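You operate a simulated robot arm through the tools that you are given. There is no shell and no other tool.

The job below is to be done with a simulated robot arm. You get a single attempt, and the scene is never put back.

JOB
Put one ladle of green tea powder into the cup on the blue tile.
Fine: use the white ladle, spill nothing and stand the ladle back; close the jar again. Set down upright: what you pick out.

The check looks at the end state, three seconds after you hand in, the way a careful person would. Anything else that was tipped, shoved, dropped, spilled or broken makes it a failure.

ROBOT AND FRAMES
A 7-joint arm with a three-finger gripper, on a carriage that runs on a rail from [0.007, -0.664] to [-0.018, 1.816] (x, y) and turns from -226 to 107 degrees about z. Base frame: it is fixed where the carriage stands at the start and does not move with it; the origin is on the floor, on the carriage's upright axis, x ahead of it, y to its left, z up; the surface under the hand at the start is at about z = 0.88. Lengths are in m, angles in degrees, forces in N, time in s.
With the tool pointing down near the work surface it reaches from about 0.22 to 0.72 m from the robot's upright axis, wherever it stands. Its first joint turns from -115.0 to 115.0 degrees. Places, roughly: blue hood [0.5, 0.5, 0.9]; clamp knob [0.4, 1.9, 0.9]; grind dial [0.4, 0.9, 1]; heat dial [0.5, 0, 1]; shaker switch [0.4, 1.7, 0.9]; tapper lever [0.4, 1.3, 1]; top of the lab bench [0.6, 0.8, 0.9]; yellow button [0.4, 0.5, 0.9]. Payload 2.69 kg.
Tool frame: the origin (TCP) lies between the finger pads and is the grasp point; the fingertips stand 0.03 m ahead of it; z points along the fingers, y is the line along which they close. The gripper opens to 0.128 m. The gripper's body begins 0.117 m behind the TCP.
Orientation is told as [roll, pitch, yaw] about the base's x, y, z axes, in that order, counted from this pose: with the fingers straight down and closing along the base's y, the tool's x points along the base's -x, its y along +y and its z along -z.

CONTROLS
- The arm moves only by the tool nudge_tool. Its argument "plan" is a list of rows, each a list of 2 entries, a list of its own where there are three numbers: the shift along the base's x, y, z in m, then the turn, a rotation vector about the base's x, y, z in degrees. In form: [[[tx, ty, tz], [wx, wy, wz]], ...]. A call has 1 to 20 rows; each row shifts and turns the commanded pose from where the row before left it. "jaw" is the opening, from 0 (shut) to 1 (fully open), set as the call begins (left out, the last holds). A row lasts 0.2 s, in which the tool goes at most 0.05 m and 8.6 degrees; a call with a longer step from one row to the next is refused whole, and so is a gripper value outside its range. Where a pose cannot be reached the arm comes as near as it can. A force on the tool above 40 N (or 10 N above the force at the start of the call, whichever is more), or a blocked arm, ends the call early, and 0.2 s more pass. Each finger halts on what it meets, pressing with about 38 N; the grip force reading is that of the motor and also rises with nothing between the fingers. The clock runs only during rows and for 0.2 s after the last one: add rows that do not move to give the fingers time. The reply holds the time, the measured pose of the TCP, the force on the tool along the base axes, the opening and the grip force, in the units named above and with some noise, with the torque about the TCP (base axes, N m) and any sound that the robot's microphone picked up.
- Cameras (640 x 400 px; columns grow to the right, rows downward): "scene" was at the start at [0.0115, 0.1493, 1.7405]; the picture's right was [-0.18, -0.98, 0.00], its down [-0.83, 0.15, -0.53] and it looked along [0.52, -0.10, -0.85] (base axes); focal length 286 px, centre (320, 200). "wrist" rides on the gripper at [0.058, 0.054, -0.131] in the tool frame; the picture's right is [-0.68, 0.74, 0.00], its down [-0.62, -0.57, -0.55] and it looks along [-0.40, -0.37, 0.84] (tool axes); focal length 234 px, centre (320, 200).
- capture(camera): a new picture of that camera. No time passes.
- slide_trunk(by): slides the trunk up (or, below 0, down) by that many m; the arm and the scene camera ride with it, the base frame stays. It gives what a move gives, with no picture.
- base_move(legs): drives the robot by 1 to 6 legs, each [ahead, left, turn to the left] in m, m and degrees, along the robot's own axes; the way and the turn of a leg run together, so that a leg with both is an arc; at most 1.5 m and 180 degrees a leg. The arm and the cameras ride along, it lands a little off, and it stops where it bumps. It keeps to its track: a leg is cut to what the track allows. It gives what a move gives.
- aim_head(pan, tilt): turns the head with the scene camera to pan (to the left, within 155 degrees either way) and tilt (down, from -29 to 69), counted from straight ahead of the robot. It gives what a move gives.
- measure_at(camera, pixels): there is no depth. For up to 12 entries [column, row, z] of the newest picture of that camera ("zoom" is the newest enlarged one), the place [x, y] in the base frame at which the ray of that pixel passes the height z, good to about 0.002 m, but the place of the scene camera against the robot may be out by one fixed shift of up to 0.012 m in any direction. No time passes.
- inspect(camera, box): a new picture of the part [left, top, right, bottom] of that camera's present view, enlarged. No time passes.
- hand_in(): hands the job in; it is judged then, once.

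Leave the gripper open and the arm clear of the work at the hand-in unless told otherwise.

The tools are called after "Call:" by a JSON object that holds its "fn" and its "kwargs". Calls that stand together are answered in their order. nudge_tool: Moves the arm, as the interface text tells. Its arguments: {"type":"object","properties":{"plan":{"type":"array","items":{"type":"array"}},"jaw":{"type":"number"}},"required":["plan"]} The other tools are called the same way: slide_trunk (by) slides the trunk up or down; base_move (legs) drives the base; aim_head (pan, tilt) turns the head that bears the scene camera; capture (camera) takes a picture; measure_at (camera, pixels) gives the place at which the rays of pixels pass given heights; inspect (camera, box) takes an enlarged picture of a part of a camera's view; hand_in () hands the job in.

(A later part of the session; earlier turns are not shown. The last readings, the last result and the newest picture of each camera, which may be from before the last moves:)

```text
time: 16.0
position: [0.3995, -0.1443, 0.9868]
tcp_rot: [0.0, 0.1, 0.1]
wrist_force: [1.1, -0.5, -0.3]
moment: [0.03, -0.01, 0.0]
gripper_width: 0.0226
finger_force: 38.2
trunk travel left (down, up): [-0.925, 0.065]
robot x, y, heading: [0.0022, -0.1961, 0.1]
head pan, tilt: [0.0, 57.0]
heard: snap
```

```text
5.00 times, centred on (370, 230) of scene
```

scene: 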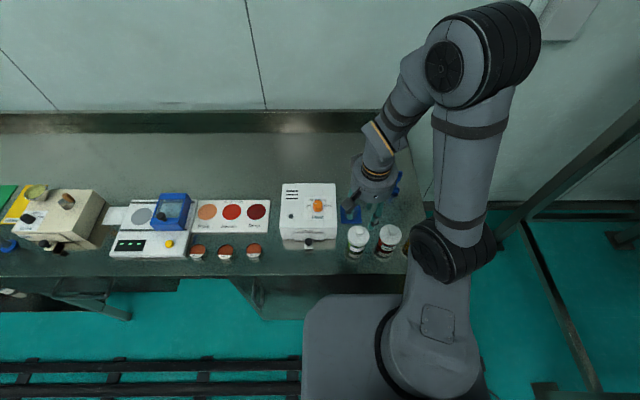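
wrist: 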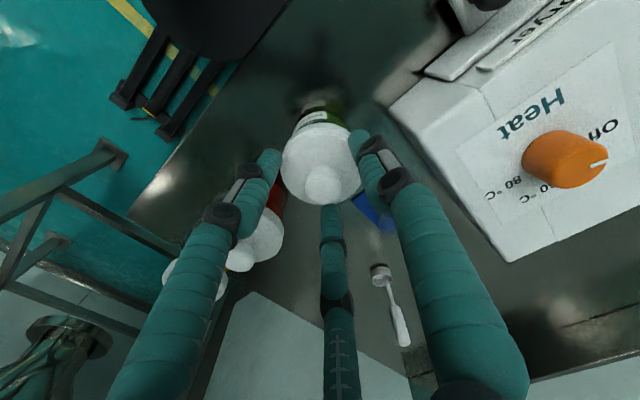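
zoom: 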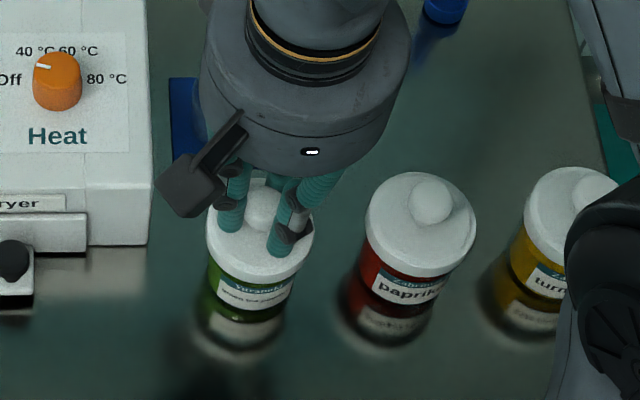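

The grip holds the knob (22.6 mm, 38 N); a "snap" was heard, possibly the lid letting go. I'll lift slowly and watch.

Call:
{"fn": "nudge_tool", "kwargs": {"plan": [[[0, 0, 0.005], [0, 0, 0]], [[0, 0, 0.005], [0, 0, 0]], [[0, 0, 0], [0, 0, 0]]]}}

Call:
{"fn": "inspect", "kwargs": {"camera": "scene", "box": [330, 190, 410, 270]}}

Call:
{"fn": "inspect", "kwargs": {"camera": "wrist", "box": [240, 100, 400, 250]}}

```text
time: 16.8
position: [0.4011, -0.1448, 0.9947]
tcp_rot: [0.0, 0.0, 0.1]
wrist_force: [-0.4, -0.1, 0.6]
moment: [-0.03, -0.02, -0.03]
gripper_width: 0.0236
finger_force: 37.7
trunk travel left (down, up): [-0.925, 0.065]
robot x, y, heading: [0.0042, -0.1987, 0.0]
head pan, tilt: [0.0, 57.0]
```

```text
5.00 times, centred on (370, 230) of scene
```

zoom: 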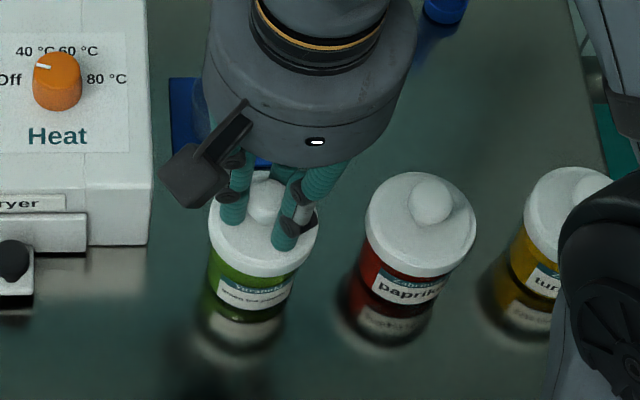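

```text
2.67 times, centred on (320, 175) of wrist
```

zoom: 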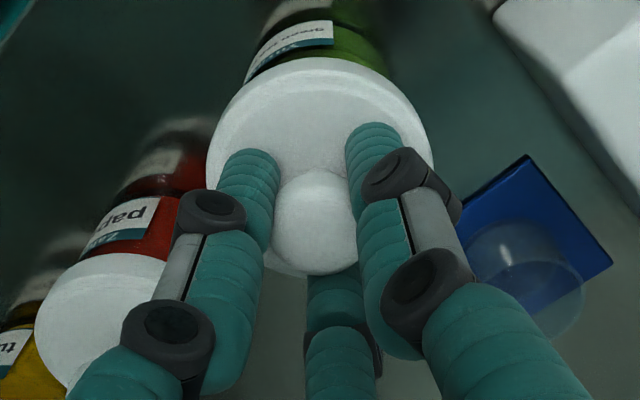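

The lid rises with the hand and the jar stays put. I'll keep lifting straight up by 8 cm.

Call:
{"fn": "nudge_tool", "kwargs": {"plan": [[[0, 0, 0.008], [0, 0, 0]], [[0, 0, 0.012], [0, 0, 0]], [[0, 0, 0.02], [0, 0, 0]], [[0, 0, 0.02], [0, 0, 0]], [[0, 0, 0.03], [0, 0, 0]], [[0, 0, 0], [0, 0, 0]]]}}

Call:
{"fn": "capture", "kwargs": {"camera": "scene"}}

Call:
{"fn": "inspect", "kwargs": {"camera": "scene", "box": [320, 170, 420, 270]}}

Call:
{"fn": "inspect", "kwargs": {"camera": "wrist", "box": [240, 80, 400, 230]}}

```text
time: 18.2
position: [0.3992, -0.1456, 1.0863]
tcp_rot: [-0.1, 0.0, 0.1]
wrist_force: [-0.8, 0.1, 0.3]
moment: [-0.01, 0.04, -0.01]
gripper_width: 0.0223
finger_force: 37.6
trunk travel left (down, up): [-0.925, 0.065]
robot x, y, heading: [0.0023, -0.1922, 0.0]
head pan, tilt: [0.0, 57.0]
```

```text
taken
```

scene: 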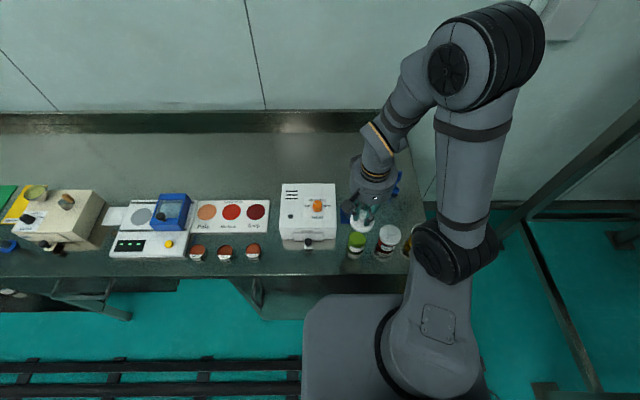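

```text
4.00 times, centred on (370, 220) of scene
```

zoom: 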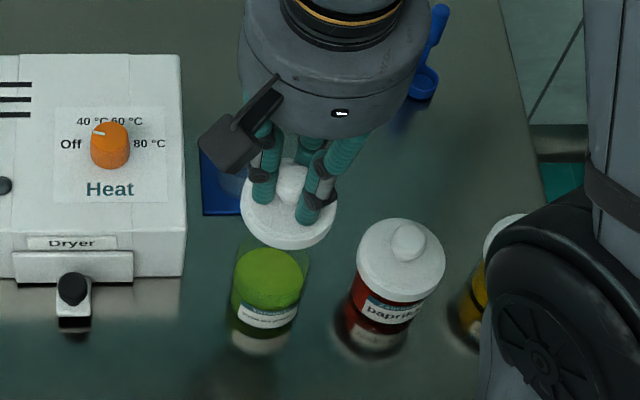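

```text
2.67 times, centred on (320, 155) of wrist
```

zoom: 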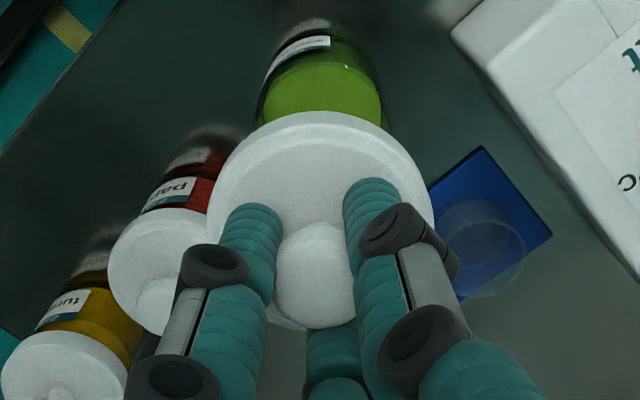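

The lid is off and the jar shows a level of green powder with no mess. I'll carry the lid over to free bench behind the tile at about [0.66, -0.10].

Call:
{"fn": "nudge_tool", "kwargs": {"plan": [[[0.0372, 0.0064, 0], [0, 0, 0]], [[0.0372, 0.0064, 0], [0, 0, 0]], [[0.0372, 0.0064, 0], [0, 0, 0]], [[0.0372, 0.0064, 0], [0, 0, 0]], [[0.0372, 0.0064, 0], [0, 0, 0]], [[0.0372, 0.0064, -0.01], [0, 0, 0]], [[0.0372, 0.0064, -0.02], [0, 0, 0]], [[0, 0, -0.03], [0, 0, 0]], [[0, 0, -0.03], [0, 0, 0]], [[0, 0, -0.02], [0, 0, 0]], [[0, 0, 0], [0, 0, 0]]]}}

Call:
{"fn": "capture", "kwargs": {"camera": "scene"}}

Call:
{"fn": "inspect", "kwargs": {"camera": "scene", "box": [320, 160, 420, 270]}}

Call:
{"fn": "capture", "kwargs": {"camera": "wrist"}}

```text
time: 20.6
position: [0.6633, -0.1004, 0.975]
tcp_rot: [0.0, -0.1, 0.1]
wrist_force: [-0.3, 0.2, -0.9]
moment: [0.02, 0.0, 0.0]
gripper_width: 0.0218
finger_force: 38.1
trunk travel left (down, up): [-0.925, 0.065]
robot x, y, heading: [-0.0, -0.1958, 0.1]
head pan, tilt: [0.0, 57.0]
```

```text
taken
```

scene: 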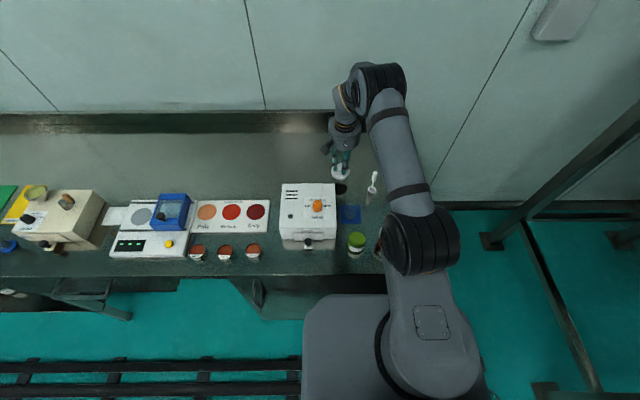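

```text
3.64 times, centred on (370, 215) of scene
```

zoom: 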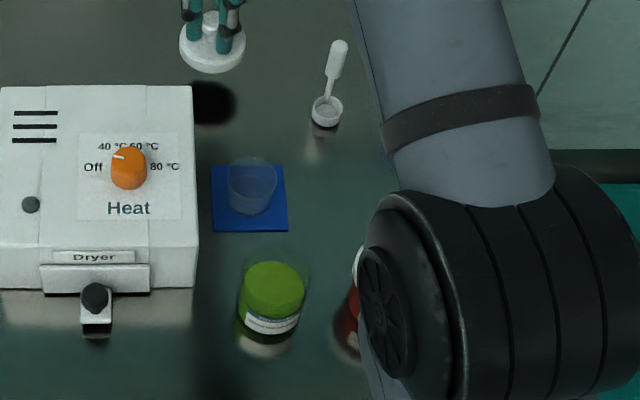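

```text
taken
```

wrist: 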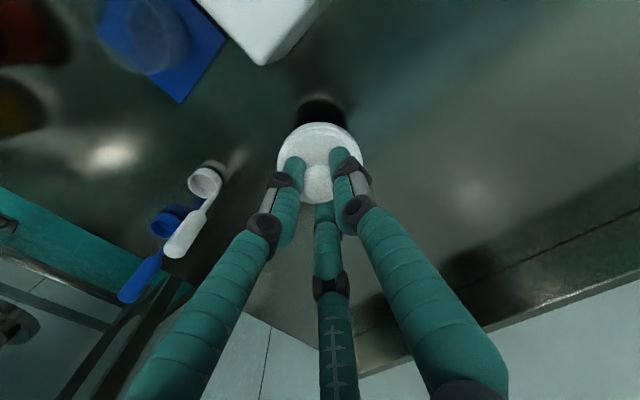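

The lid hovers above clear bench. I'll lower it in smaller steps, checking force.

Call:
{"fn": "nudge_tool", "kwargs": {"plan": [[[0, 0, -0.015], [0, 0, 0]], [[0, 0, -0.01], [0, 0, 0]], [[0, 0, -0.005], [0, 0, 0]], [[0, 0, 0], [0, 0, 0]]]}}

Call:
{"fn": "inspect", "kwargs": {"camera": "scene", "box": [315, 140, 375, 200]}}

Call:
{"fn": "inspect", "kwargs": {"camera": "wrist", "box": [250, 80, 390, 220]}}

```text
time: 21.6
position: [0.6615, -0.1002, 0.9445]
tcp_rot: [0.0, -0.1, 0.1]
wrist_force: [0.3, -0.2, 0.6]
moment: [-0.02, 0.01, -0.03]
gripper_width: 0.0219
finger_force: 38.2
trunk travel left (down, up): [-0.925, 0.065]
robot x, y, heading: [-0.0012, -0.1959, 0.0]
head pan, tilt: [0.0, 57.0]
```

```text
6.67 times, centred on (345, 170) of scene
```

zoom: 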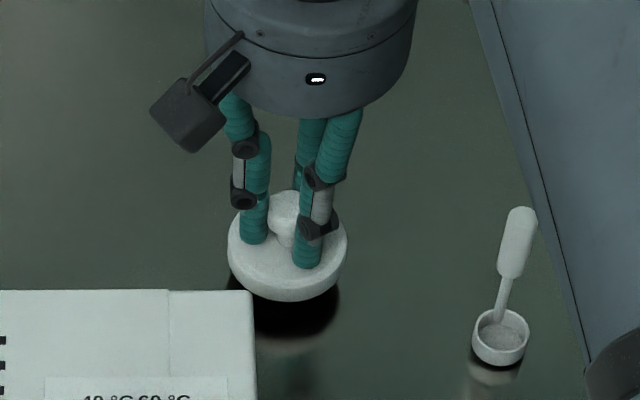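

```text
2.86 times, centred on (320, 150) of wrist
```

zoom: 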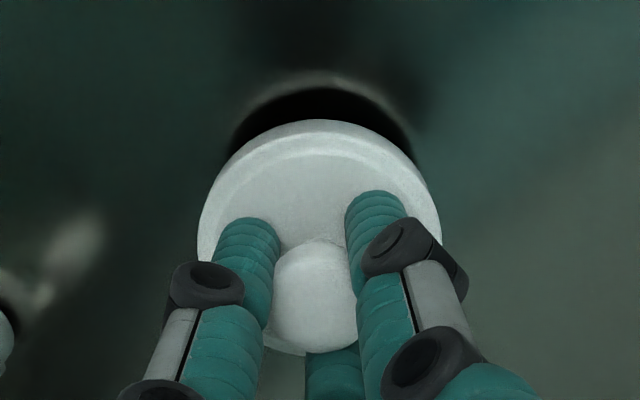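

Still roughly 1 cm above the bench. Lowering in 3 mm steps.

Call:
{"fn": "nudge_tool", "kwargs": {"plan": [[[0, 0, -0.003], [0, 0, 0]], [[0, 0, -0.003], [0, 0, 0]], [[0, 0, -0.002], [0, 0, 0]], [[0, 0, 0], [0, 0, 0]]]}}

Call:
{"fn": "inspect", "kwargs": {"camera": "wrist", "box": [250, 80, 390, 220]}}

```text
time: 22.6
position: [0.6624, -0.0993, 0.9383]
tcp_rot: [0.0, 0.0, 0.1]
wrist_force: [-0.8, -0.1, 0.1]
moment: [-0.04, 0.01, -0.03]
gripper_width: 0.022
finger_force: 37.6
trunk travel left (down, up): [-0.925, 0.065]
robot x, y, heading: [0.0045, -0.1981, 0.1]
head pan, tilt: [0.0, 57.0]
```

```text
2.86 times, centred on (320, 150) of wrist
```

zoom: 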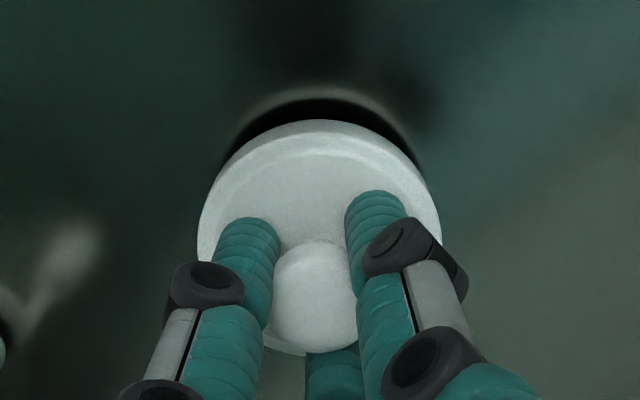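

The gap shrinks, no contact yet. Continuing down gently.

Call:
{"fn": "nudge_tool", "kwargs": {"plan": [[[0, 0, -0.003], [0, 0, 0]], [[0, 0, -0.003], [0, 0, 0]], [[0, 0, 0], [0, 0, 0]]]}}

Call:
{"fn": "inspect", "kwargs": {"camera": "wrist", "box": [250, 80, 390, 220]}}

```text
time: 23.4
position: [0.6601, -0.1005, 0.9327]
tcp_rot: [0.0, 0.0, 0.1]
wrist_force: [0.6, 0.6, 0.3]
moment: [-0.02, -0.01, -0.01]
gripper_width: 0.0221
finger_force: 37.8
trunk travel left (down, up): [-0.925, 0.065]
robot x, y, heading: [0.0048, -0.195, 0.3]
head pan, tilt: [0.0, 57.0]
```

```text
2.86 times, centred on (320, 150) of wrist
```

zoom: 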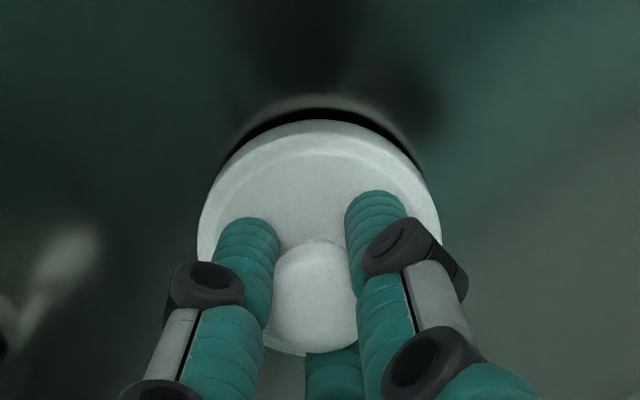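

Closing in; two more small steps down.

Call:
{"fn": "nudge_tool", "kwargs": {"plan": [[[0, 0, -0.002], [0, 0, 0]], [[0, 0, -0.002], [0, 0, 0]], [[0, 0, 0], [0, 0, 0]]]}}

Call:
{"fn": "inspect", "kwargs": {"camera": "wrist", "box": [250, 80, 390, 220]}}

```text
time: 24.2
position: [0.6613, -0.0999, 0.9284]
tcp_rot: [0.0, -0.1, 0.1]
wrist_force: [0.1, -0.4, -0.5]
moment: [0.02, 0.01, 0.03]
gripper_width: 0.0218
finger_force: 38.1
trunk travel left (down, up): [-0.925, 0.065]
robot x, y, heading: [0.0025, -0.198, 0.1]
head pan, tilt: [0.0, 57.0]
```

```text
2.86 times, centred on (320, 150) of wrist
```

zoom: 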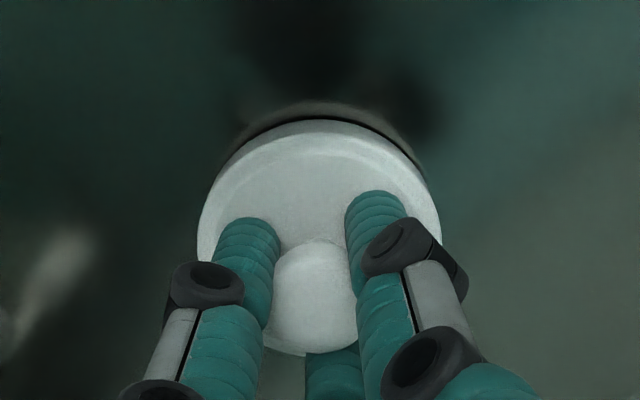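

About 2–3 mm left. Two steps of 1.5 mm.

Call:
{"fn": "nudge_tool", "kwargs": {"plan": [[[0, 0, -0.0015], [0, 0, 0]], [[0, 0, -0.001], [0, 0, 0]], [[0, 0, 0], [0, 0, 0]]]}}

Call:
{"fn": "inspect", "kwargs": {"camera": "wrist", "box": [250, 80, 390, 220]}}

```text
time: 25.0
position: [0.6625, -0.0998, 0.9263]
tcp_rot: [-0.1, -0.1, 0.1]
wrist_force: [-0.1, 0.5, 2.0]
moment: [0.06, 0.08, 0.03]
gripper_width: 0.0223
finger_force: 37.8
trunk travel left (down, up): [-0.925, 0.065]
robot x, y, heading: [0.0017, -0.2001, 0.0]
head pan, tilt: [0.0, 57.0]
```

```text
2.86 times, centred on (320, 150) of wrist
```

zoom: 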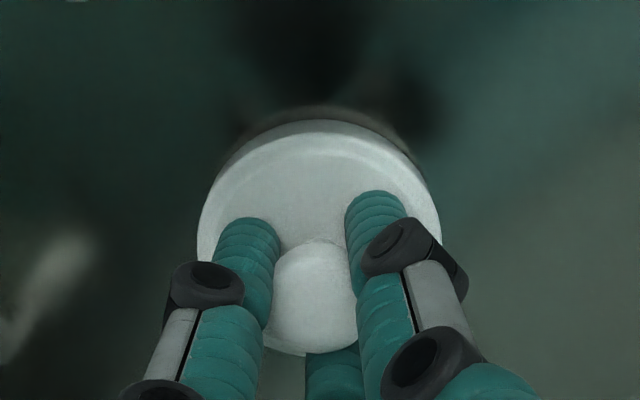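

Contact (2 N): the lid sits on the bench. I'll open the fingers and lift away.

Call:
{"fn": "nudge_tool", "kwargs": {"plan": [[[0, 0, 0], [0, 0, 0]], [[0, 0, 0], [0, 0, 0]], [[0, 0, 0], [0, 0, 0]], [[0, 0, 0], [0, 0, 0]]], "jaw": 0.45}}

Call:
{"fn": "nudge_tool", "kwargs": {"plan": [[[0, 0, 0.02], [0, 0, 0]], [[0, 0, 0.04], [0, 0, 0]], [[0, 0, 0.05], [0, 0, 0]], [[0, 0, 0.05], [0, 0, 0]], [[0, 0, 0.04], [0, 0, 0]], [[0, 0, 0], [0, 0, 0]]]}}

Call:
{"fn": "capture", "kwargs": {"camera": "wrist"}}

Call:
{"fn": "capture", "kwargs": {"camera": "scene"}}

```text
time: 26.0
position: [0.6619, -0.099, 0.9265]
tcp_rot: [0.0, 0.1, 0.1]
wrist_force: [-0.5, -0.2, 0.1]
moment: [0.02, -0.02, 0.02]
gripper_width: 0.0576
finger_force: 0.1
trunk travel left (down, up): [-0.925, 0.065]
robot x, y, heading: [0.0002, -0.1936, -0.1]
head pan, tilt: [0.0, 57.0]
```

```text
time: 27.4
position: [0.6614, -0.1008, 1.1256]
tcp_rot: [0.1, 0.0, 0.2]
wrist_force: [0.0, 0.1, -0.9]
moment: [0.02, 0.01, -0.01]
gripper_width: 0.0576
finger_force: 0.0
trunk travel left (down, up): [-0.925, 0.065]
robot x, y, heading: [-0.0015, -0.1957, -0.0]
head pan, tilt: [0.0, 57.0]
```

```text
taken
```

wrist: 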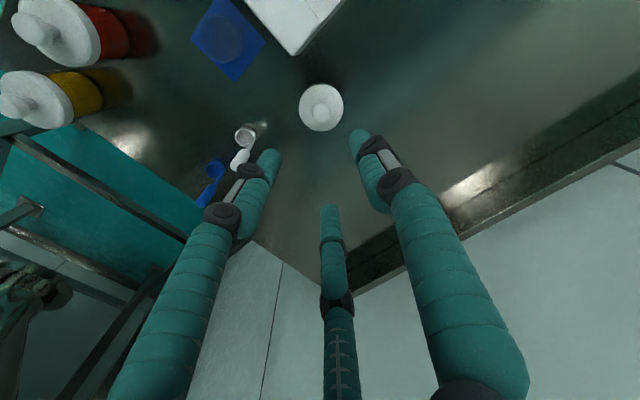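

```text
taken
```

scene: 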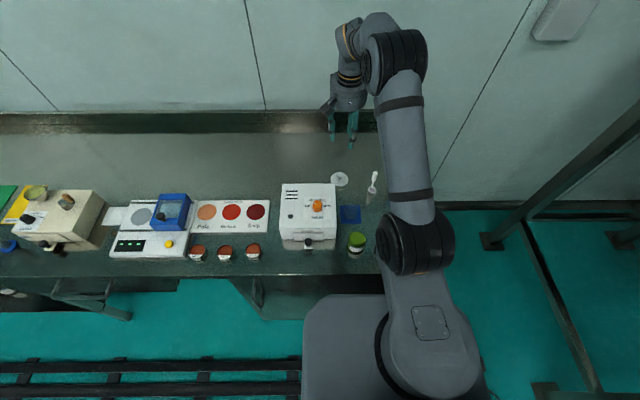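

Lid stands upright on the bench. Next I move over between jar and cup, turning the hand +90° about z (closing axis then along x, as I want for the ladle), and look straight down into the jar.

Call:
{"fn": "nudge_tool", "kwargs": {"plan": [[[-0.0182, 0.001, 0.003], [0, 0, 8.2]], [[-0.0182, 0.001, 0.003], [0, 0, 8.2]], [[-0.0182, 0.001, 0.003], [0, 0, 8.2]], [[-0.0182, 0.001, 0.003], [0, 0, 8.2]], [[-0.0182, 0.001, 0.003], [0, 0, 8.2]], [[-0.0182, 0.001, 0.003], [0, 0, 8.2]], [[-0.0182, 0.001, 0.003], [0, 0, 8.2]], [[-0.0182, 0.001, 0.003], [0, 0, 8.2]], [[-0.0182, 0.001, 0.003], [0, 0, 8.2]], [[-0.0182, 0.001, 0.003], [0, 0, 8.2]], [[-0.0182, 0.001, 0.003], [0, 0, 8.0]], [[0, 0, 0], [0, 0, 0]]]}}

Call:
{"fn": "capture", "kwargs": {"camera": "wrist"}}

Call:
{"fn": "capture", "kwargs": {"camera": "scene"}}

```text
time: 30.0
position: [0.4621, -0.0893, 1.1574]
tcp_rot: [0.1, 0.0, 90.2]
wrist_force: [0.6, -0.1, 0.5]
moment: [0.0, 0.02, 0.0]
gripper_width: 0.0576
finger_force: 0.0
trunk travel left (down, up): [-0.925, 0.065]
robot x, y, heading: [0.0017, -0.1957, -0.0]
head pan, tilt: [0.0, 57.0]
```

```text
taken
```

wrist: 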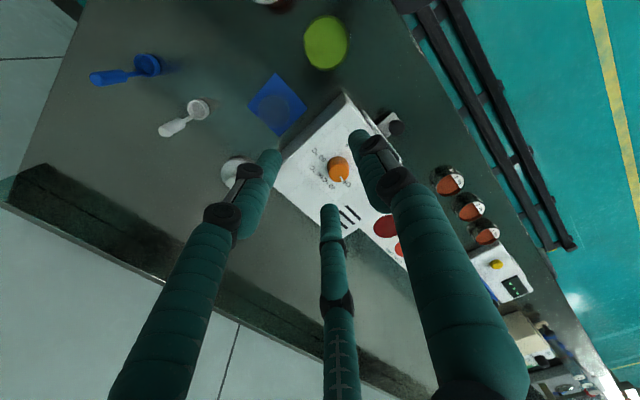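

```text
taken
```

scene: 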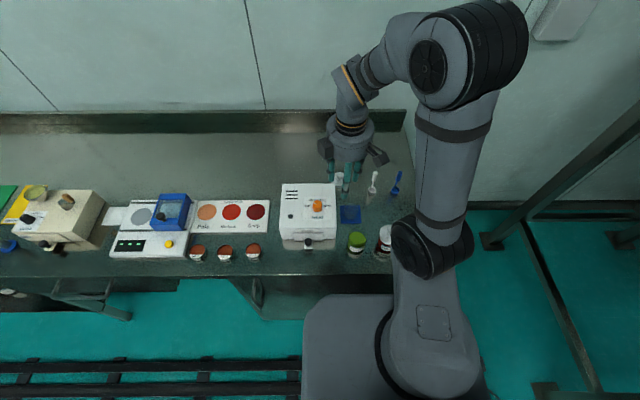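

The jar mouth is straight below the camera at about (326,42) and the cup at (278,105). Enlarging both and measuring.

Call:
{"fn": "inspect", "kwargs": {"camera": "wrist", "box": [280, 0, 380, 90]}}

Call:
{"fn": "inspect", "kwargs": {"camera": "wrist", "box": [230, 60, 330, 150]}}

Call:
{"fn": "inspect", "kwargs": {"camera": "wrist", "box": [140, 80, 230, 150]}}

Call:
{"fn": "measure_at", "kwargs": {"camera": "wrist", "pixels": [[304, 42, 0.935], [347, 42, 0.935], [326, 15, 0.935], [326, 70, 0.935], [326, 42, 0.945], [277, 106, 0.88], [249, 105, 0.88], [307, 104, 0.88], [278, 104, 0.925]]}}

```text
4.44 times, centred on (330, 45) of wrist
```

zoom: 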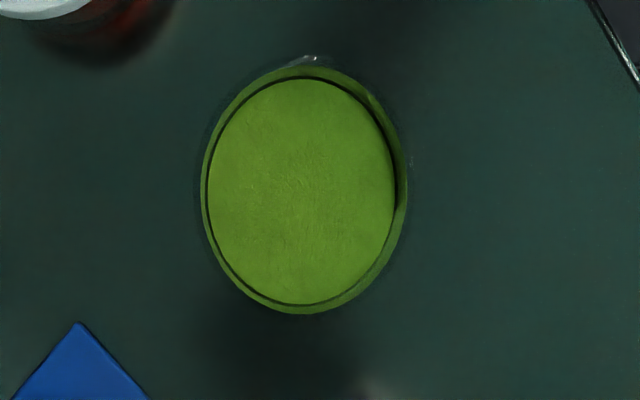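

```text
4.44 times, centred on (280, 105) of wrist
```

zoom: 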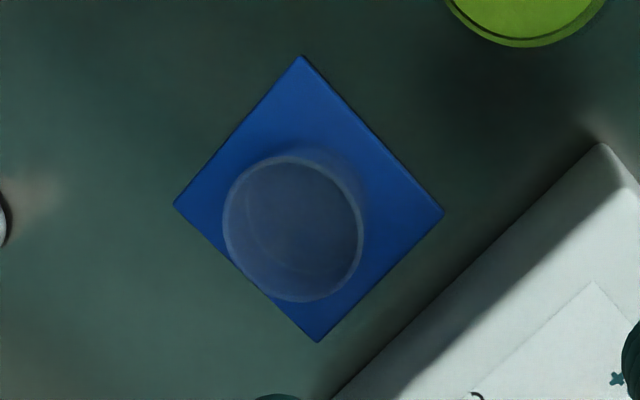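

```text
5.71 times, centred on (185, 115) of wrist
```

zoom: 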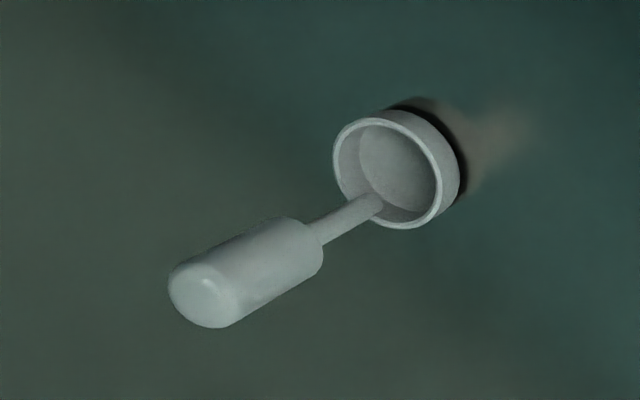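

```text
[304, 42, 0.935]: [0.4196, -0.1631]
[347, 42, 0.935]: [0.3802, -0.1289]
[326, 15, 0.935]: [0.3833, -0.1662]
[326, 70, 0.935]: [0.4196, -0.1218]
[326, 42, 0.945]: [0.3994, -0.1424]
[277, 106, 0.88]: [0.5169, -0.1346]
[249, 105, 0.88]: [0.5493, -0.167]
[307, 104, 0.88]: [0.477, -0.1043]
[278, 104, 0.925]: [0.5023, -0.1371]
```

Jar mouth centre ≈ [0.400, -0.1435], inner width about 50 mm, powder surface smooth a little below the rim. Now measuring the cup's rim and base in both cameras.

Call:
{"fn": "measure_at", "kwargs": {"camera": "wrist", "pixels": [[273.9, 111.5, 0.91], [273.9, 111.5, 0.92], [273.9, 111.5, 0.93], [273.9, 111.5, 0.94], [277.3, 105.7, 0.883]]}}

Call:
{"fn": "inspect", "kwargs": {"camera": "scene", "box": [330, 195, 370, 235]}}

Call:
{"fn": "measure_at", "kwargs": {"camera": "scene", "pixels": [[350.7, 207.4, 0.91], [350.7, 207.4, 0.92], [350.7, 207.4, 0.93], [349.8, 215.2, 0.883], [348.5, 214, 0.88]]}}

```text
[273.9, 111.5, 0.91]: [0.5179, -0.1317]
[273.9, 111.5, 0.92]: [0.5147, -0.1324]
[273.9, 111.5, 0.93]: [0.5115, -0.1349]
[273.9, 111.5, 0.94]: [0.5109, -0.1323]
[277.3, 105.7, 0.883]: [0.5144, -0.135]
```

```text
10.00 times, centred on (350, 215) of scene
```

zoom: 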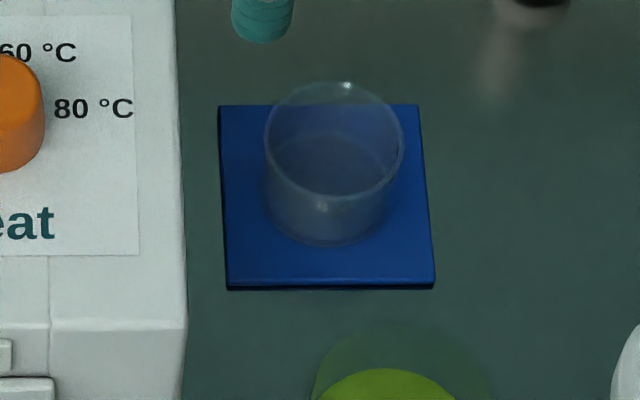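

```text
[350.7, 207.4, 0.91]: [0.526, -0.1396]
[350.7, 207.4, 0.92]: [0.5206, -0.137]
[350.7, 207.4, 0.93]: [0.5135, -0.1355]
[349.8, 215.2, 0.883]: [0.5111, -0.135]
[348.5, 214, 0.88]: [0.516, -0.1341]
```

Cup: centre ≈ [0.514, -0.134], rim z ≈ 0.92. Now refining the white ladle's handle axis from this view (tip (165,132), rim centre (197,110), stem root (195,116)).

Call:
{"fn": "measure_at", "kwargs": {"camera": "wrist", "pixels": [[164.9, 132.5, 0.96], [164.9, 132.5, 0.975], [164.9, 132.5, 0.98], [164.9, 132.5, 0.99], [183.2, 122.9, 0.925], [183.2, 122.9, 0.935], [196.9, 110.1, 0.895], [196.9, 110.1, 0.9], [195.2, 115.9, 0.895], [195.2, 115.9, 0.9]]}}

```text
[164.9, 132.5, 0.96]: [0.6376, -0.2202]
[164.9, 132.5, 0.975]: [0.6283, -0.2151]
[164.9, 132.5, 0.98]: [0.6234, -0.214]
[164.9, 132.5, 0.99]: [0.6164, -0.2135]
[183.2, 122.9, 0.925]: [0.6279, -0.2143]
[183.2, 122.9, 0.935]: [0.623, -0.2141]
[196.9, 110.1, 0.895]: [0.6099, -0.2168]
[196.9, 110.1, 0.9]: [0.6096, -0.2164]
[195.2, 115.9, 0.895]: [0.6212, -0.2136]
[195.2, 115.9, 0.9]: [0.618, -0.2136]
```

Handle axis ≈ [0.6225, -0.2145], top ≈ 0.98. Before touching the ladle I'll rehearse the tilt range in free space: first tilt the hand -65° about x (fingers pointing -y, 25° below level).

Call:
{"fn": "nudge_tool", "kwargs": {"plan": [[[0.008, -0.008, 0.003], [-8.1, 0, 0]], [[0.008, -0.008, 0.003], [-8.1, 0, 0]], [[0.008, -0.008, 0.003], [-8.1, 0, 0]], [[0.008, -0.008, 0.003], [-8.1, 0, 0]], [[0.008, -0.008, 0.003], [-8.1, 0, 0]], [[0.008, -0.008, 0.003], [-8.1, 0, 0]], [[0.008, -0.008, 0.003], [-8.1, 0, 0]], [[0.008, -0.008, 0.003], [-8.3, 0, 0]], [[0, 0, 0], [0, 0, 0]]]}}

Call:
{"fn": "capture", "kwargs": {"camera": "scene"}}

Call:
{"fn": "capture", "kwargs": {"camera": "wrist"}}

```text
time: 32.0
position: [0.5242, -0.1543, 1.183]
tcp_rot: [0.2, 65.0, 89.9]
wrist_force: [0.1, 0.5, 0.4]
moment: [0.03, -0.01, -0.01]
gripper_width: 0.0576
finger_force: 0.0
trunk travel left (down, up): [-0.925, 0.065]
robot x, y, heading: [0.0013, -0.1954, 0.3]
head pan, tilt: [0.0, 57.0]
```

```text
taken
```

scene: 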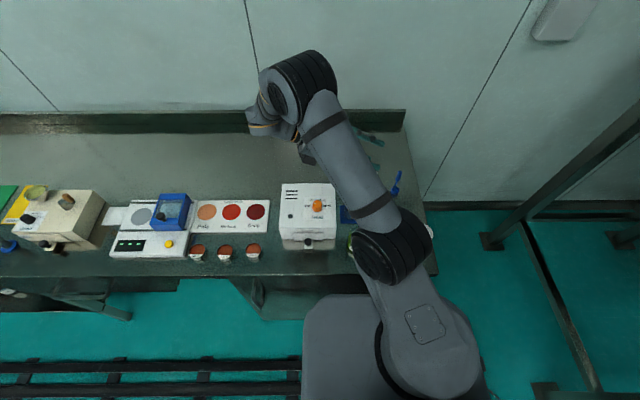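

```text
taken
```

wrist: 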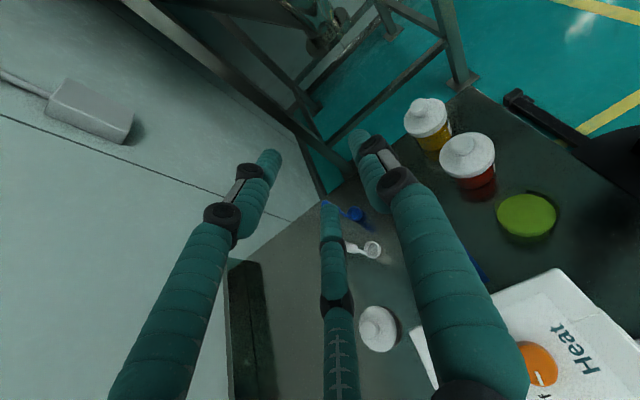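

The -65° pose is reachable. Now rehearse the pour sweep: rotate +125° about x to end with fingers pointing +y, 30° below level, still high above the bench.

Call:
{"fn": "nudge_tool", "kwargs": {"plan": [[[0, -0.003, 0], [8.33, 0, 0]], [[0, -0.003, 0], [8.33, 0, 0]], [[0, -0.003, 0], [8.33, 0, 0]], [[0, -0.003, 0], [8.33, 0, 0]], [[0, -0.003, 0], [8.33, 0, 0]], [[0, -0.003, 0], [8.33, 0, 0]], [[0, -0.003, 0], [8.33, 0, 0]], [[0, -0.003, 0], [8.33, 0, 0]], [[0, -0.003, 0], [8.33, 0, 0]], [[0, -0.003, 0], [8.33, 0, 0]], [[0, -0.003, 0], [8.33, 0, 0]], [[0, -0.003, 0], [8.33, 0, 0]], [[0, -0.003, 0], [8.33, 0, 0]], [[0, -0.003, 0], [8.33, 0, 0]], [[0, -0.003, 0], [8.33, 0, 0]], [[0, 0, 0], [0, 0, 0]]]}}

Call:
{"fn": "capture", "kwargs": {"camera": "scene"}}

Call:
{"fn": "capture", "kwargs": {"camera": "wrist"}}

```text
time: 35.4
position: [0.5251, -0.1973, 1.1835]
tcp_rot: [-0.1, -60.0, 90.2]
wrist_force: [0.1, 0.3, 0.4]
moment: [0.01, 0.0, 0.01]
gripper_width: 0.0576
finger_force: 0.1
trunk travel left (down, up): [-0.925, 0.065]
robot x, y, heading: [0.0044, -0.1971, 0.1]
head pan, tilt: [0.0, 57.0]
```

```text
taken
```

scene: 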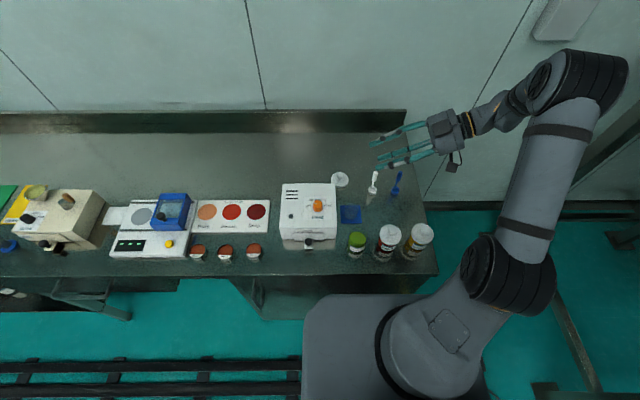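

```text
taken
```

wrist: 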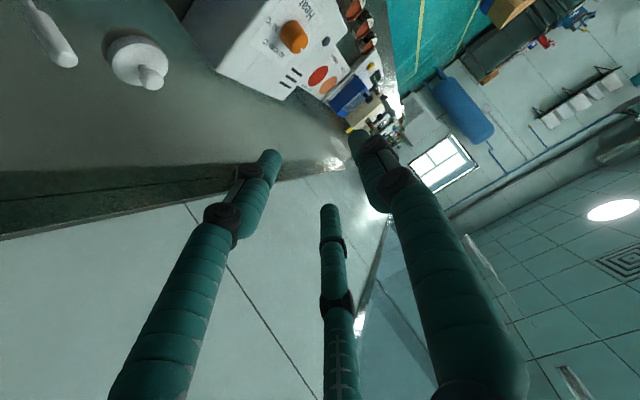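

The whole sweep is reachable. Now I return to the -65° tilt, positioned above and to the left of the white ladle at about [0.6225, -0.13, 1.15], jaw at 0.4.

Call:
{"fn": "nudge_tool", "kwargs": {"plan": [[[0.0065, 0.0045, -0.002], [-8.33, 0, 0]], [[0.0065, 0.0045, -0.002], [-8.33, 0, 0]], [[0.0065, 0.0045, -0.002], [-8.33, 0, 0]], [[0.0065, 0.0045, -0.002], [-8.33, 0, 0]], [[0.0065, 0.0045, -0.002], [-8.33, 0, 0]], [[0.0065, 0.0045, -0.002], [-8.33, 0, 0]], [[0.0065, 0.0045, -0.002], [-8.33, 0, 0]], [[0.0065, 0.0045, -0.002], [-8.33, 0, 0]], [[0.0065, 0.0045, -0.002], [-8.33, 0, 0]], [[0.0065, 0.0045, -0.002], [-8.33, 0, 0]], [[0.0065, 0.0045, -0.002], [-8.33, 0, 0]], [[0.0065, 0.0045, -0.002], [-8.33, 0, 0]], [[0.0065, 0.0045, -0.002], [-8.33, 0, 0]], [[0.0065, 0.0045, -0.002], [-8.33, 0, 0]], [[0.0065, 0.0045, -0.002], [-8.33, 0, 0]], [[0, 0, 0], [0, 0, 0]]], "jaw": 0.4}}

Call:
{"fn": "capture", "kwargs": {"camera": "wrist"}}

Call:
{"fn": "capture", "kwargs": {"camera": "scene"}}

```text
time: 38.8
position: [0.6205, -0.1302, 1.1536]
tcp_rot: [0.1, 65.1, 90.0]
wrist_force: [0.2, -0.3, -0.4]
moment: [0.03, -0.02, -0.01]
gripper_width: 0.0514
finger_force: 0.0
trunk travel left (down, up): [-0.925, 0.065]
robot x, y, heading: [0.0036, -0.1985, -0.2]
head pan, tilt: [0.0, 57.0]
```

```text
taken
```

wrist: 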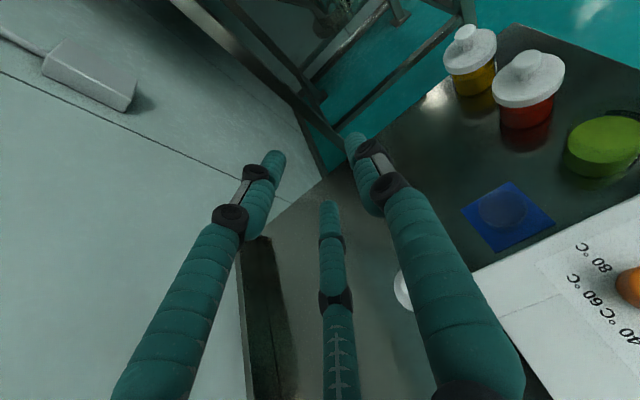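

```text
taken
```

scene: 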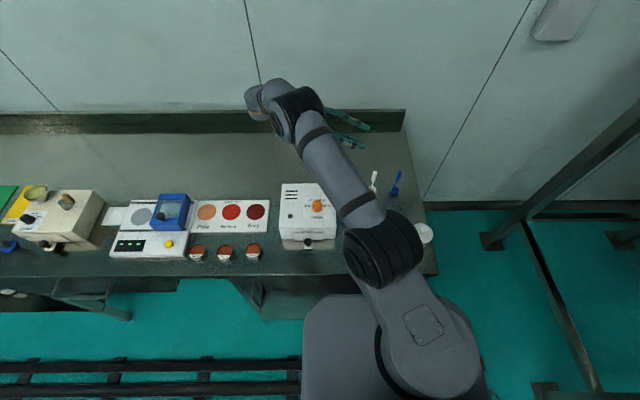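

Ladle is just ahead and below. I descend to the pre-grasp pose at about [0.6225, -0.140, 0.998], 7 cm short of the handle.

Call:
{"fn": "nudge_tool", "kwargs": {"plan": [[[0.0005, -0.002, -0.039], [0, 0, 0]], [[0.0005, -0.002, -0.039], [0, 0, 0]], [[0.0005, -0.002, -0.039], [0, 0, 0]], [[0.0005, -0.004, -0.038], [0, 0, 0]], [[0, 0, 0], [0, 0, 0]]]}}

Call:
{"fn": "capture", "kwargs": {"camera": "wrist"}}

Call:
{"fn": "capture", "kwargs": {"camera": "scene"}}

Call:
{"fn": "inspect", "kwargs": {"camera": "scene", "box": [310, 110, 420, 210]}}

```text
time: 40.0
position: [0.6216, -0.1384, 0.9994]
tcp_rot: [0.2, 65.0, 90.0]
wrist_force: [0.1, 0.1, -0.2]
moment: [0.0, -0.01, 0.0]
gripper_width: 0.0513
finger_force: 0.1
trunk travel left (down, up): [-0.925, 0.065]
robot x, y, heading: [0.0034, -0.1958, 0.4]
head pan, tilt: [0.0, 57.0]
```

```text
taken
```

wrist: 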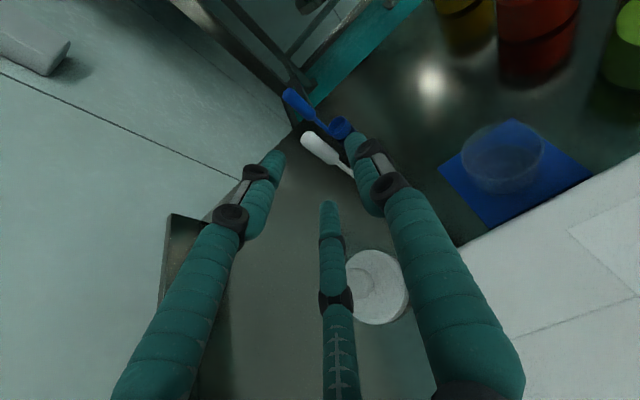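

```text
taken
```

scene: 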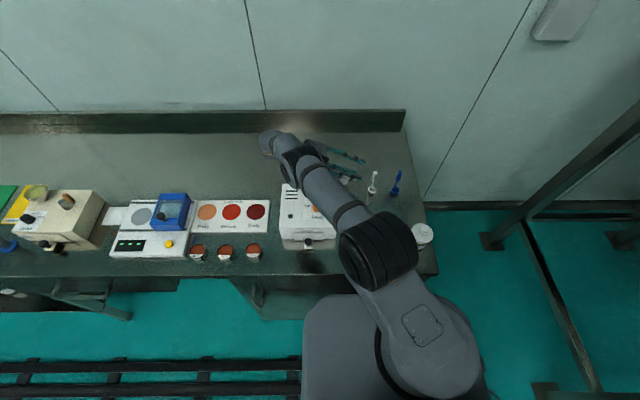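

```text
4.00 times, centred on (365, 160) of scene
```

zoom: 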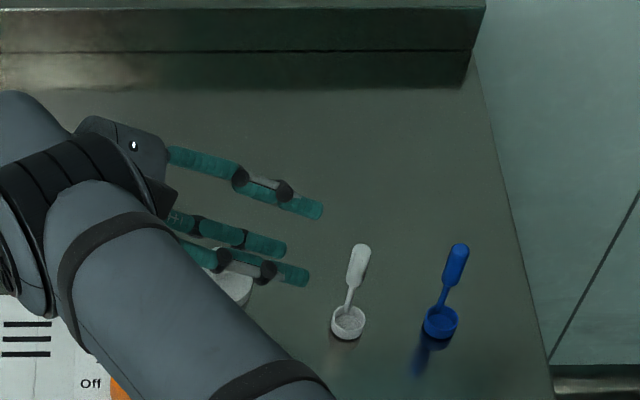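

The fingers straddle the line of the white handle. I'll advance along the finger direction by about 5 cm and re-check alignment.

Call:
{"fn": "nudge_tool", "kwargs": {"plan": [[[0.0003, -0.016, -0.008], [0, 0, 0]], [[0.0003, -0.016, -0.008], [0, 0, 0]], [[0.0003, -0.016, -0.008], [0, 0, 0]], [[0, 0, 0], [0, 0, 0]]]}}

Call:
{"fn": "capture", "kwargs": {"camera": "wrist"}}

Call:
{"fn": "inspect", "kwargs": {"camera": "wrist", "box": [240, 100, 400, 250]}}

Call:
{"fn": "inspect", "kwargs": {"camera": "scene", "box": [320, 130, 420, 220]}}

```text
time: 41.0
position: [0.624, -0.1883, 0.9747]
tcp_rot: [0.1, 65.1, 90.1]
wrist_force: [0.6, 0.1, -0.2]
moment: [0.01, -0.01, 0.0]
gripper_width: 0.0514
finger_force: 0.1
trunk travel left (down, up): [-0.925, 0.065]
robot x, y, heading: [0.0005, -0.1967, 0.3]
head pan, tilt: [0.0, 57.0]
```

```text
taken
```

wrist: 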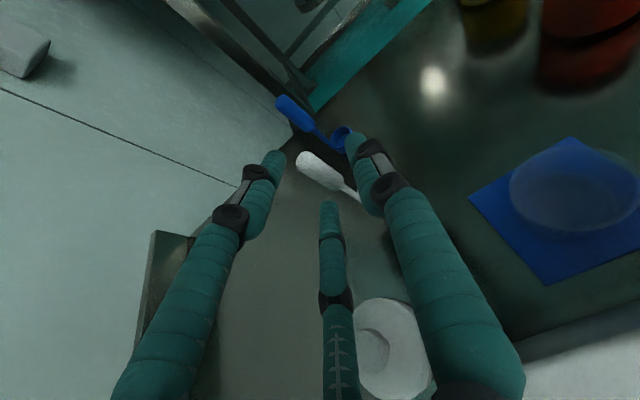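

```text
2.67 times, centred on (320, 175) of wrist
```

zoom: 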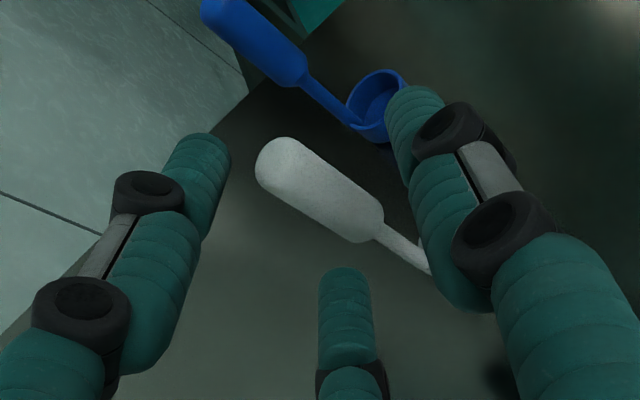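

```text
4.44 times, centred on (370, 175) of scene
```

zoom: 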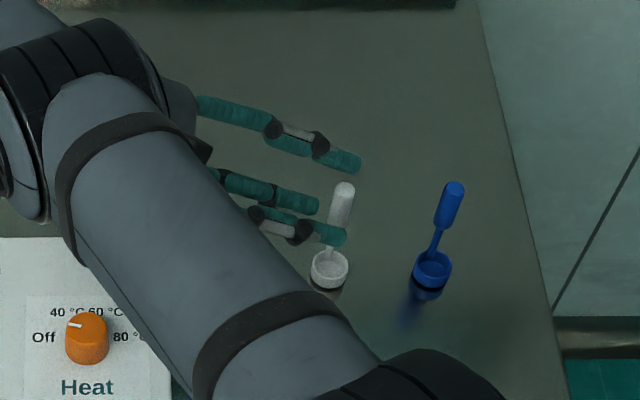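

I'll measure handle points in this picture (grip lower end at (337,184), tip end at (304,159)) to confirm the handle axis relative to the fingers.

Call:
{"fn": "measure_at", "kwargs": {"camera": "wrist", "pixels": [[337, 184, 0.93], [337, 184, 0.935], [303.5, 160, 0.97], [303.5, 160, 0.975], [303.5, 160, 0.98], [319.5, 171, 0.955], [319.5, 171, 0.96], [319.3, 180, 0.955], [319.3, 180, 0.96]]}}

```text
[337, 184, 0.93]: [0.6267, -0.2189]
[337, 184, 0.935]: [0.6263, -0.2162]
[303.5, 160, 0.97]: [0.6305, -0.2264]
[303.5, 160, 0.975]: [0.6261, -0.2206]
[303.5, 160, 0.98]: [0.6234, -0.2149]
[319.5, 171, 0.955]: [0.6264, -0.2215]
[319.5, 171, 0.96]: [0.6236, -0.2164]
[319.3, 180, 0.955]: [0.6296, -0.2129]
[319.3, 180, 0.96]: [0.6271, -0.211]
```

Handle axis reads about x 0.6245, y -0.215, in line with the fingers. Advance the last 2.7 cm.

Call:
{"fn": "nudge_tool", "kwargs": {"plan": [[[0, -0.009, -0.0042], [0, 0, 0]], [[0, -0.009, -0.0042], [0, 0, 0]], [[0, -0.0085, -0.004], [0, 0, 0]], [[0, 0, 0], [0, 0, 0]]]}}

Call:
{"fn": "capture", "kwargs": {"camera": "wrist"}}

Call:
{"fn": "inspect", "kwargs": {"camera": "wrist", "box": [240, 110, 400, 260]}}

Call:
{"fn": "inspect", "kwargs": {"camera": "scene", "box": [330, 150, 410, 220]}}

```text
time: 42.0
position: [0.6295, -0.2094, 0.9653]
tcp_rot: [-1.4, 64.7, 89.3]
wrist_force: [0.0, 4.1, 9.3]
moment: [1.19, 0.34, -0.26]
gripper_width: 0.0513
finger_force: 0.1
trunk travel left (down, up): [-0.925, 0.065]
robot x, y, heading: [0.0003, -0.1949, 0.1]
head pan, tilt: [0.0, 57.0]
stopped in row 4: the force on the tool passed its limit at 42 N (the readings are from after the stop); the commanded pose is now the measured one
```

```text
taken
```

wrist: 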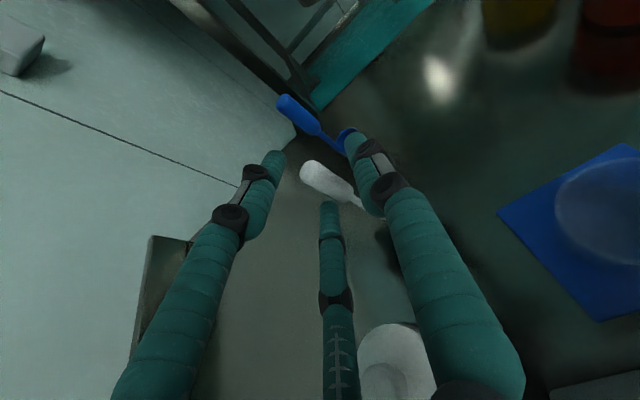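

```text
2.67 times, centred on (320, 185) of wrist
```

zoom: 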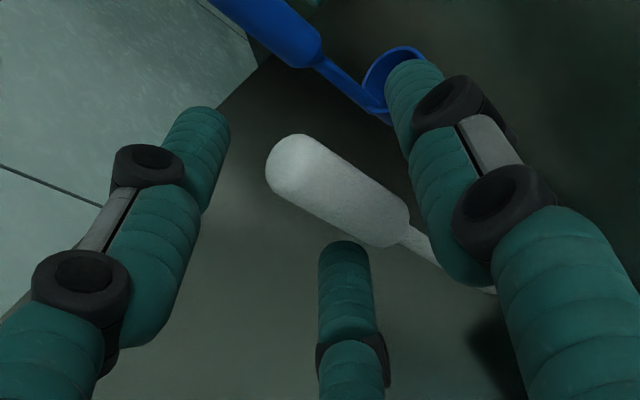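

```text
5.71 times, centred on (370, 185) of scene
```

zoom: 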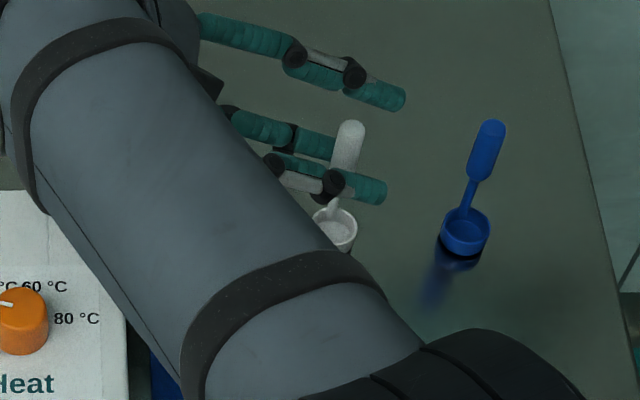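

Force limit hit: the torque points to the underside of the hand touching the dryer's back-right top corner near [0.59, -0.08, 0.97]. I'll back off up and along the reverse direction, then look for any shift.

Call:
{"fn": "nudge_tool", "kwargs": {"plan": [[[0, 0.004, 0.008], [0, 0, 0]], [[0, 0.008, 0.012], [0, 0, 0]], [[0, 0.012, 0.015], [0, 0, 0]], [[0, 0, 0], [0, 0, 0]]]}}

Call:
{"fn": "capture", "kwargs": {"camera": "wrist"}}

Call:
{"fn": "capture", "kwargs": {"camera": "scene"}}

Call:
{"fn": "inspect", "kwargs": {"camera": "scene", "box": [270, 130, 410, 260]}}

```text
time: 43.0
position: [0.6302, -0.1855, 0.9983]
tcp_rot: [-1.1, 64.8, 89.6]
wrist_force: [0.6, -0.4, -0.2]
moment: [-0.02, 0.02, -0.02]
gripper_width: 0.051
finger_force: 0.2
trunk travel left (down, up): [-0.925, 0.065]
robot x, y, heading: [0.0007, -0.1968, 0.2]
head pan, tilt: [0.0, 57.0]
```

```text
taken
```

wrist: 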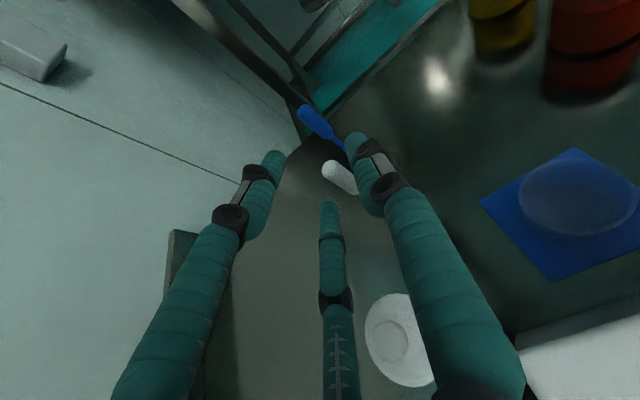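

```text
taken
```

scene: 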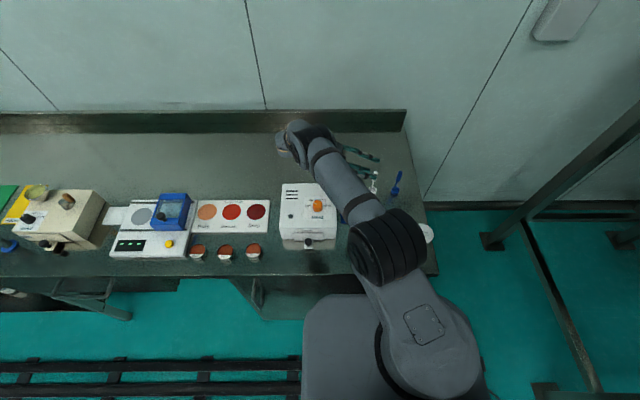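

```text
3.08 times, centred on (340, 195) of scene
```

zoom: 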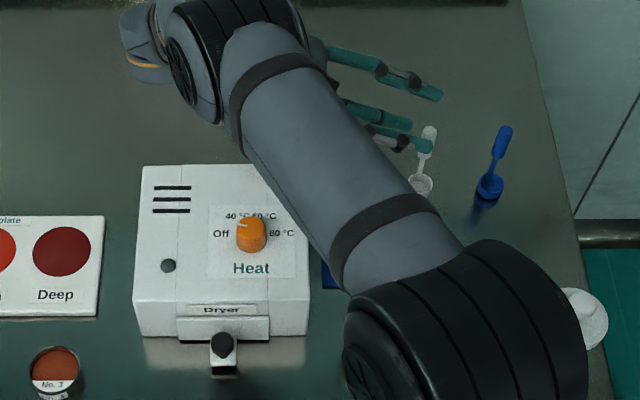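

The ladle and dryer look unmoved. I'll use a steeper hand (55° from vertical instead of 65°), which clears the dryer corner by about 3 cm, and go to a new pre-grasp pose.

Call:
{"fn": "nudge_tool", "kwargs": {"plan": [[[0, 0.004, 0.004], [4.9, 0.3, -0.25]], [[-0.003, 0.004, 0.004], [4.9, 0.3, -0.25]], [[-0.003, 0.004, 0], [0, 0, 0]], [[0, 0, 0], [0, 0, 0]]]}}

Call:
{"fn": "capture", "kwargs": {"camera": "wrist"}}

Call:
{"fn": "inspect", "kwargs": {"camera": "wrist", "box": [240, 100, 400, 250]}}

Call:
{"fn": "inspect", "kwargs": {"camera": "scene", "box": [320, 130, 420, 220]}}

```text
time: 44.0
position: [0.6221, -0.1725, 1.0074]
tcp_rot: [0.2, 54.9, 90.0]
wrist_force: [1.0, 0.8, -0.4]
moment: [-0.02, -0.01, 0.0]
gripper_width: 0.0514
finger_force: 0.0
trunk travel left (down, up): [-0.925, 0.065]
robot x, y, heading: [0.0011, -0.1953, 0.1]
head pan, tilt: [0.0, 57.0]
```

```text
taken
```

wrist: 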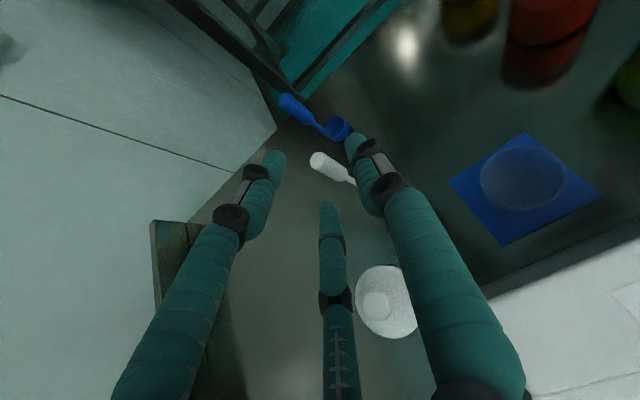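

```text
2.67 times, centred on (320, 175) of wrist
```

zoom: 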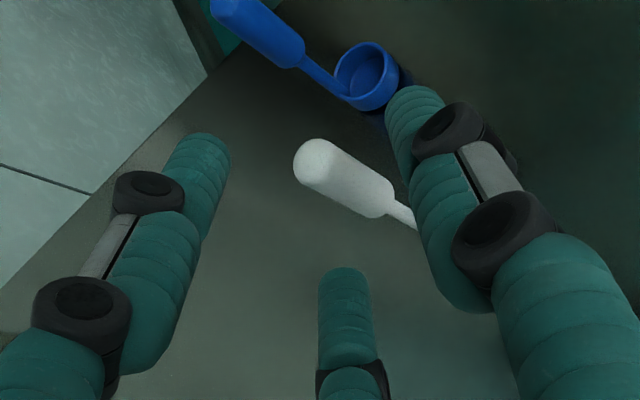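

```text
4.44 times, centred on (370, 175) of scene
```

zoom: 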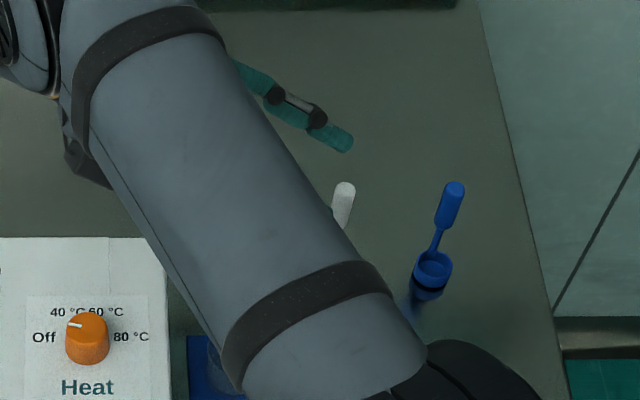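

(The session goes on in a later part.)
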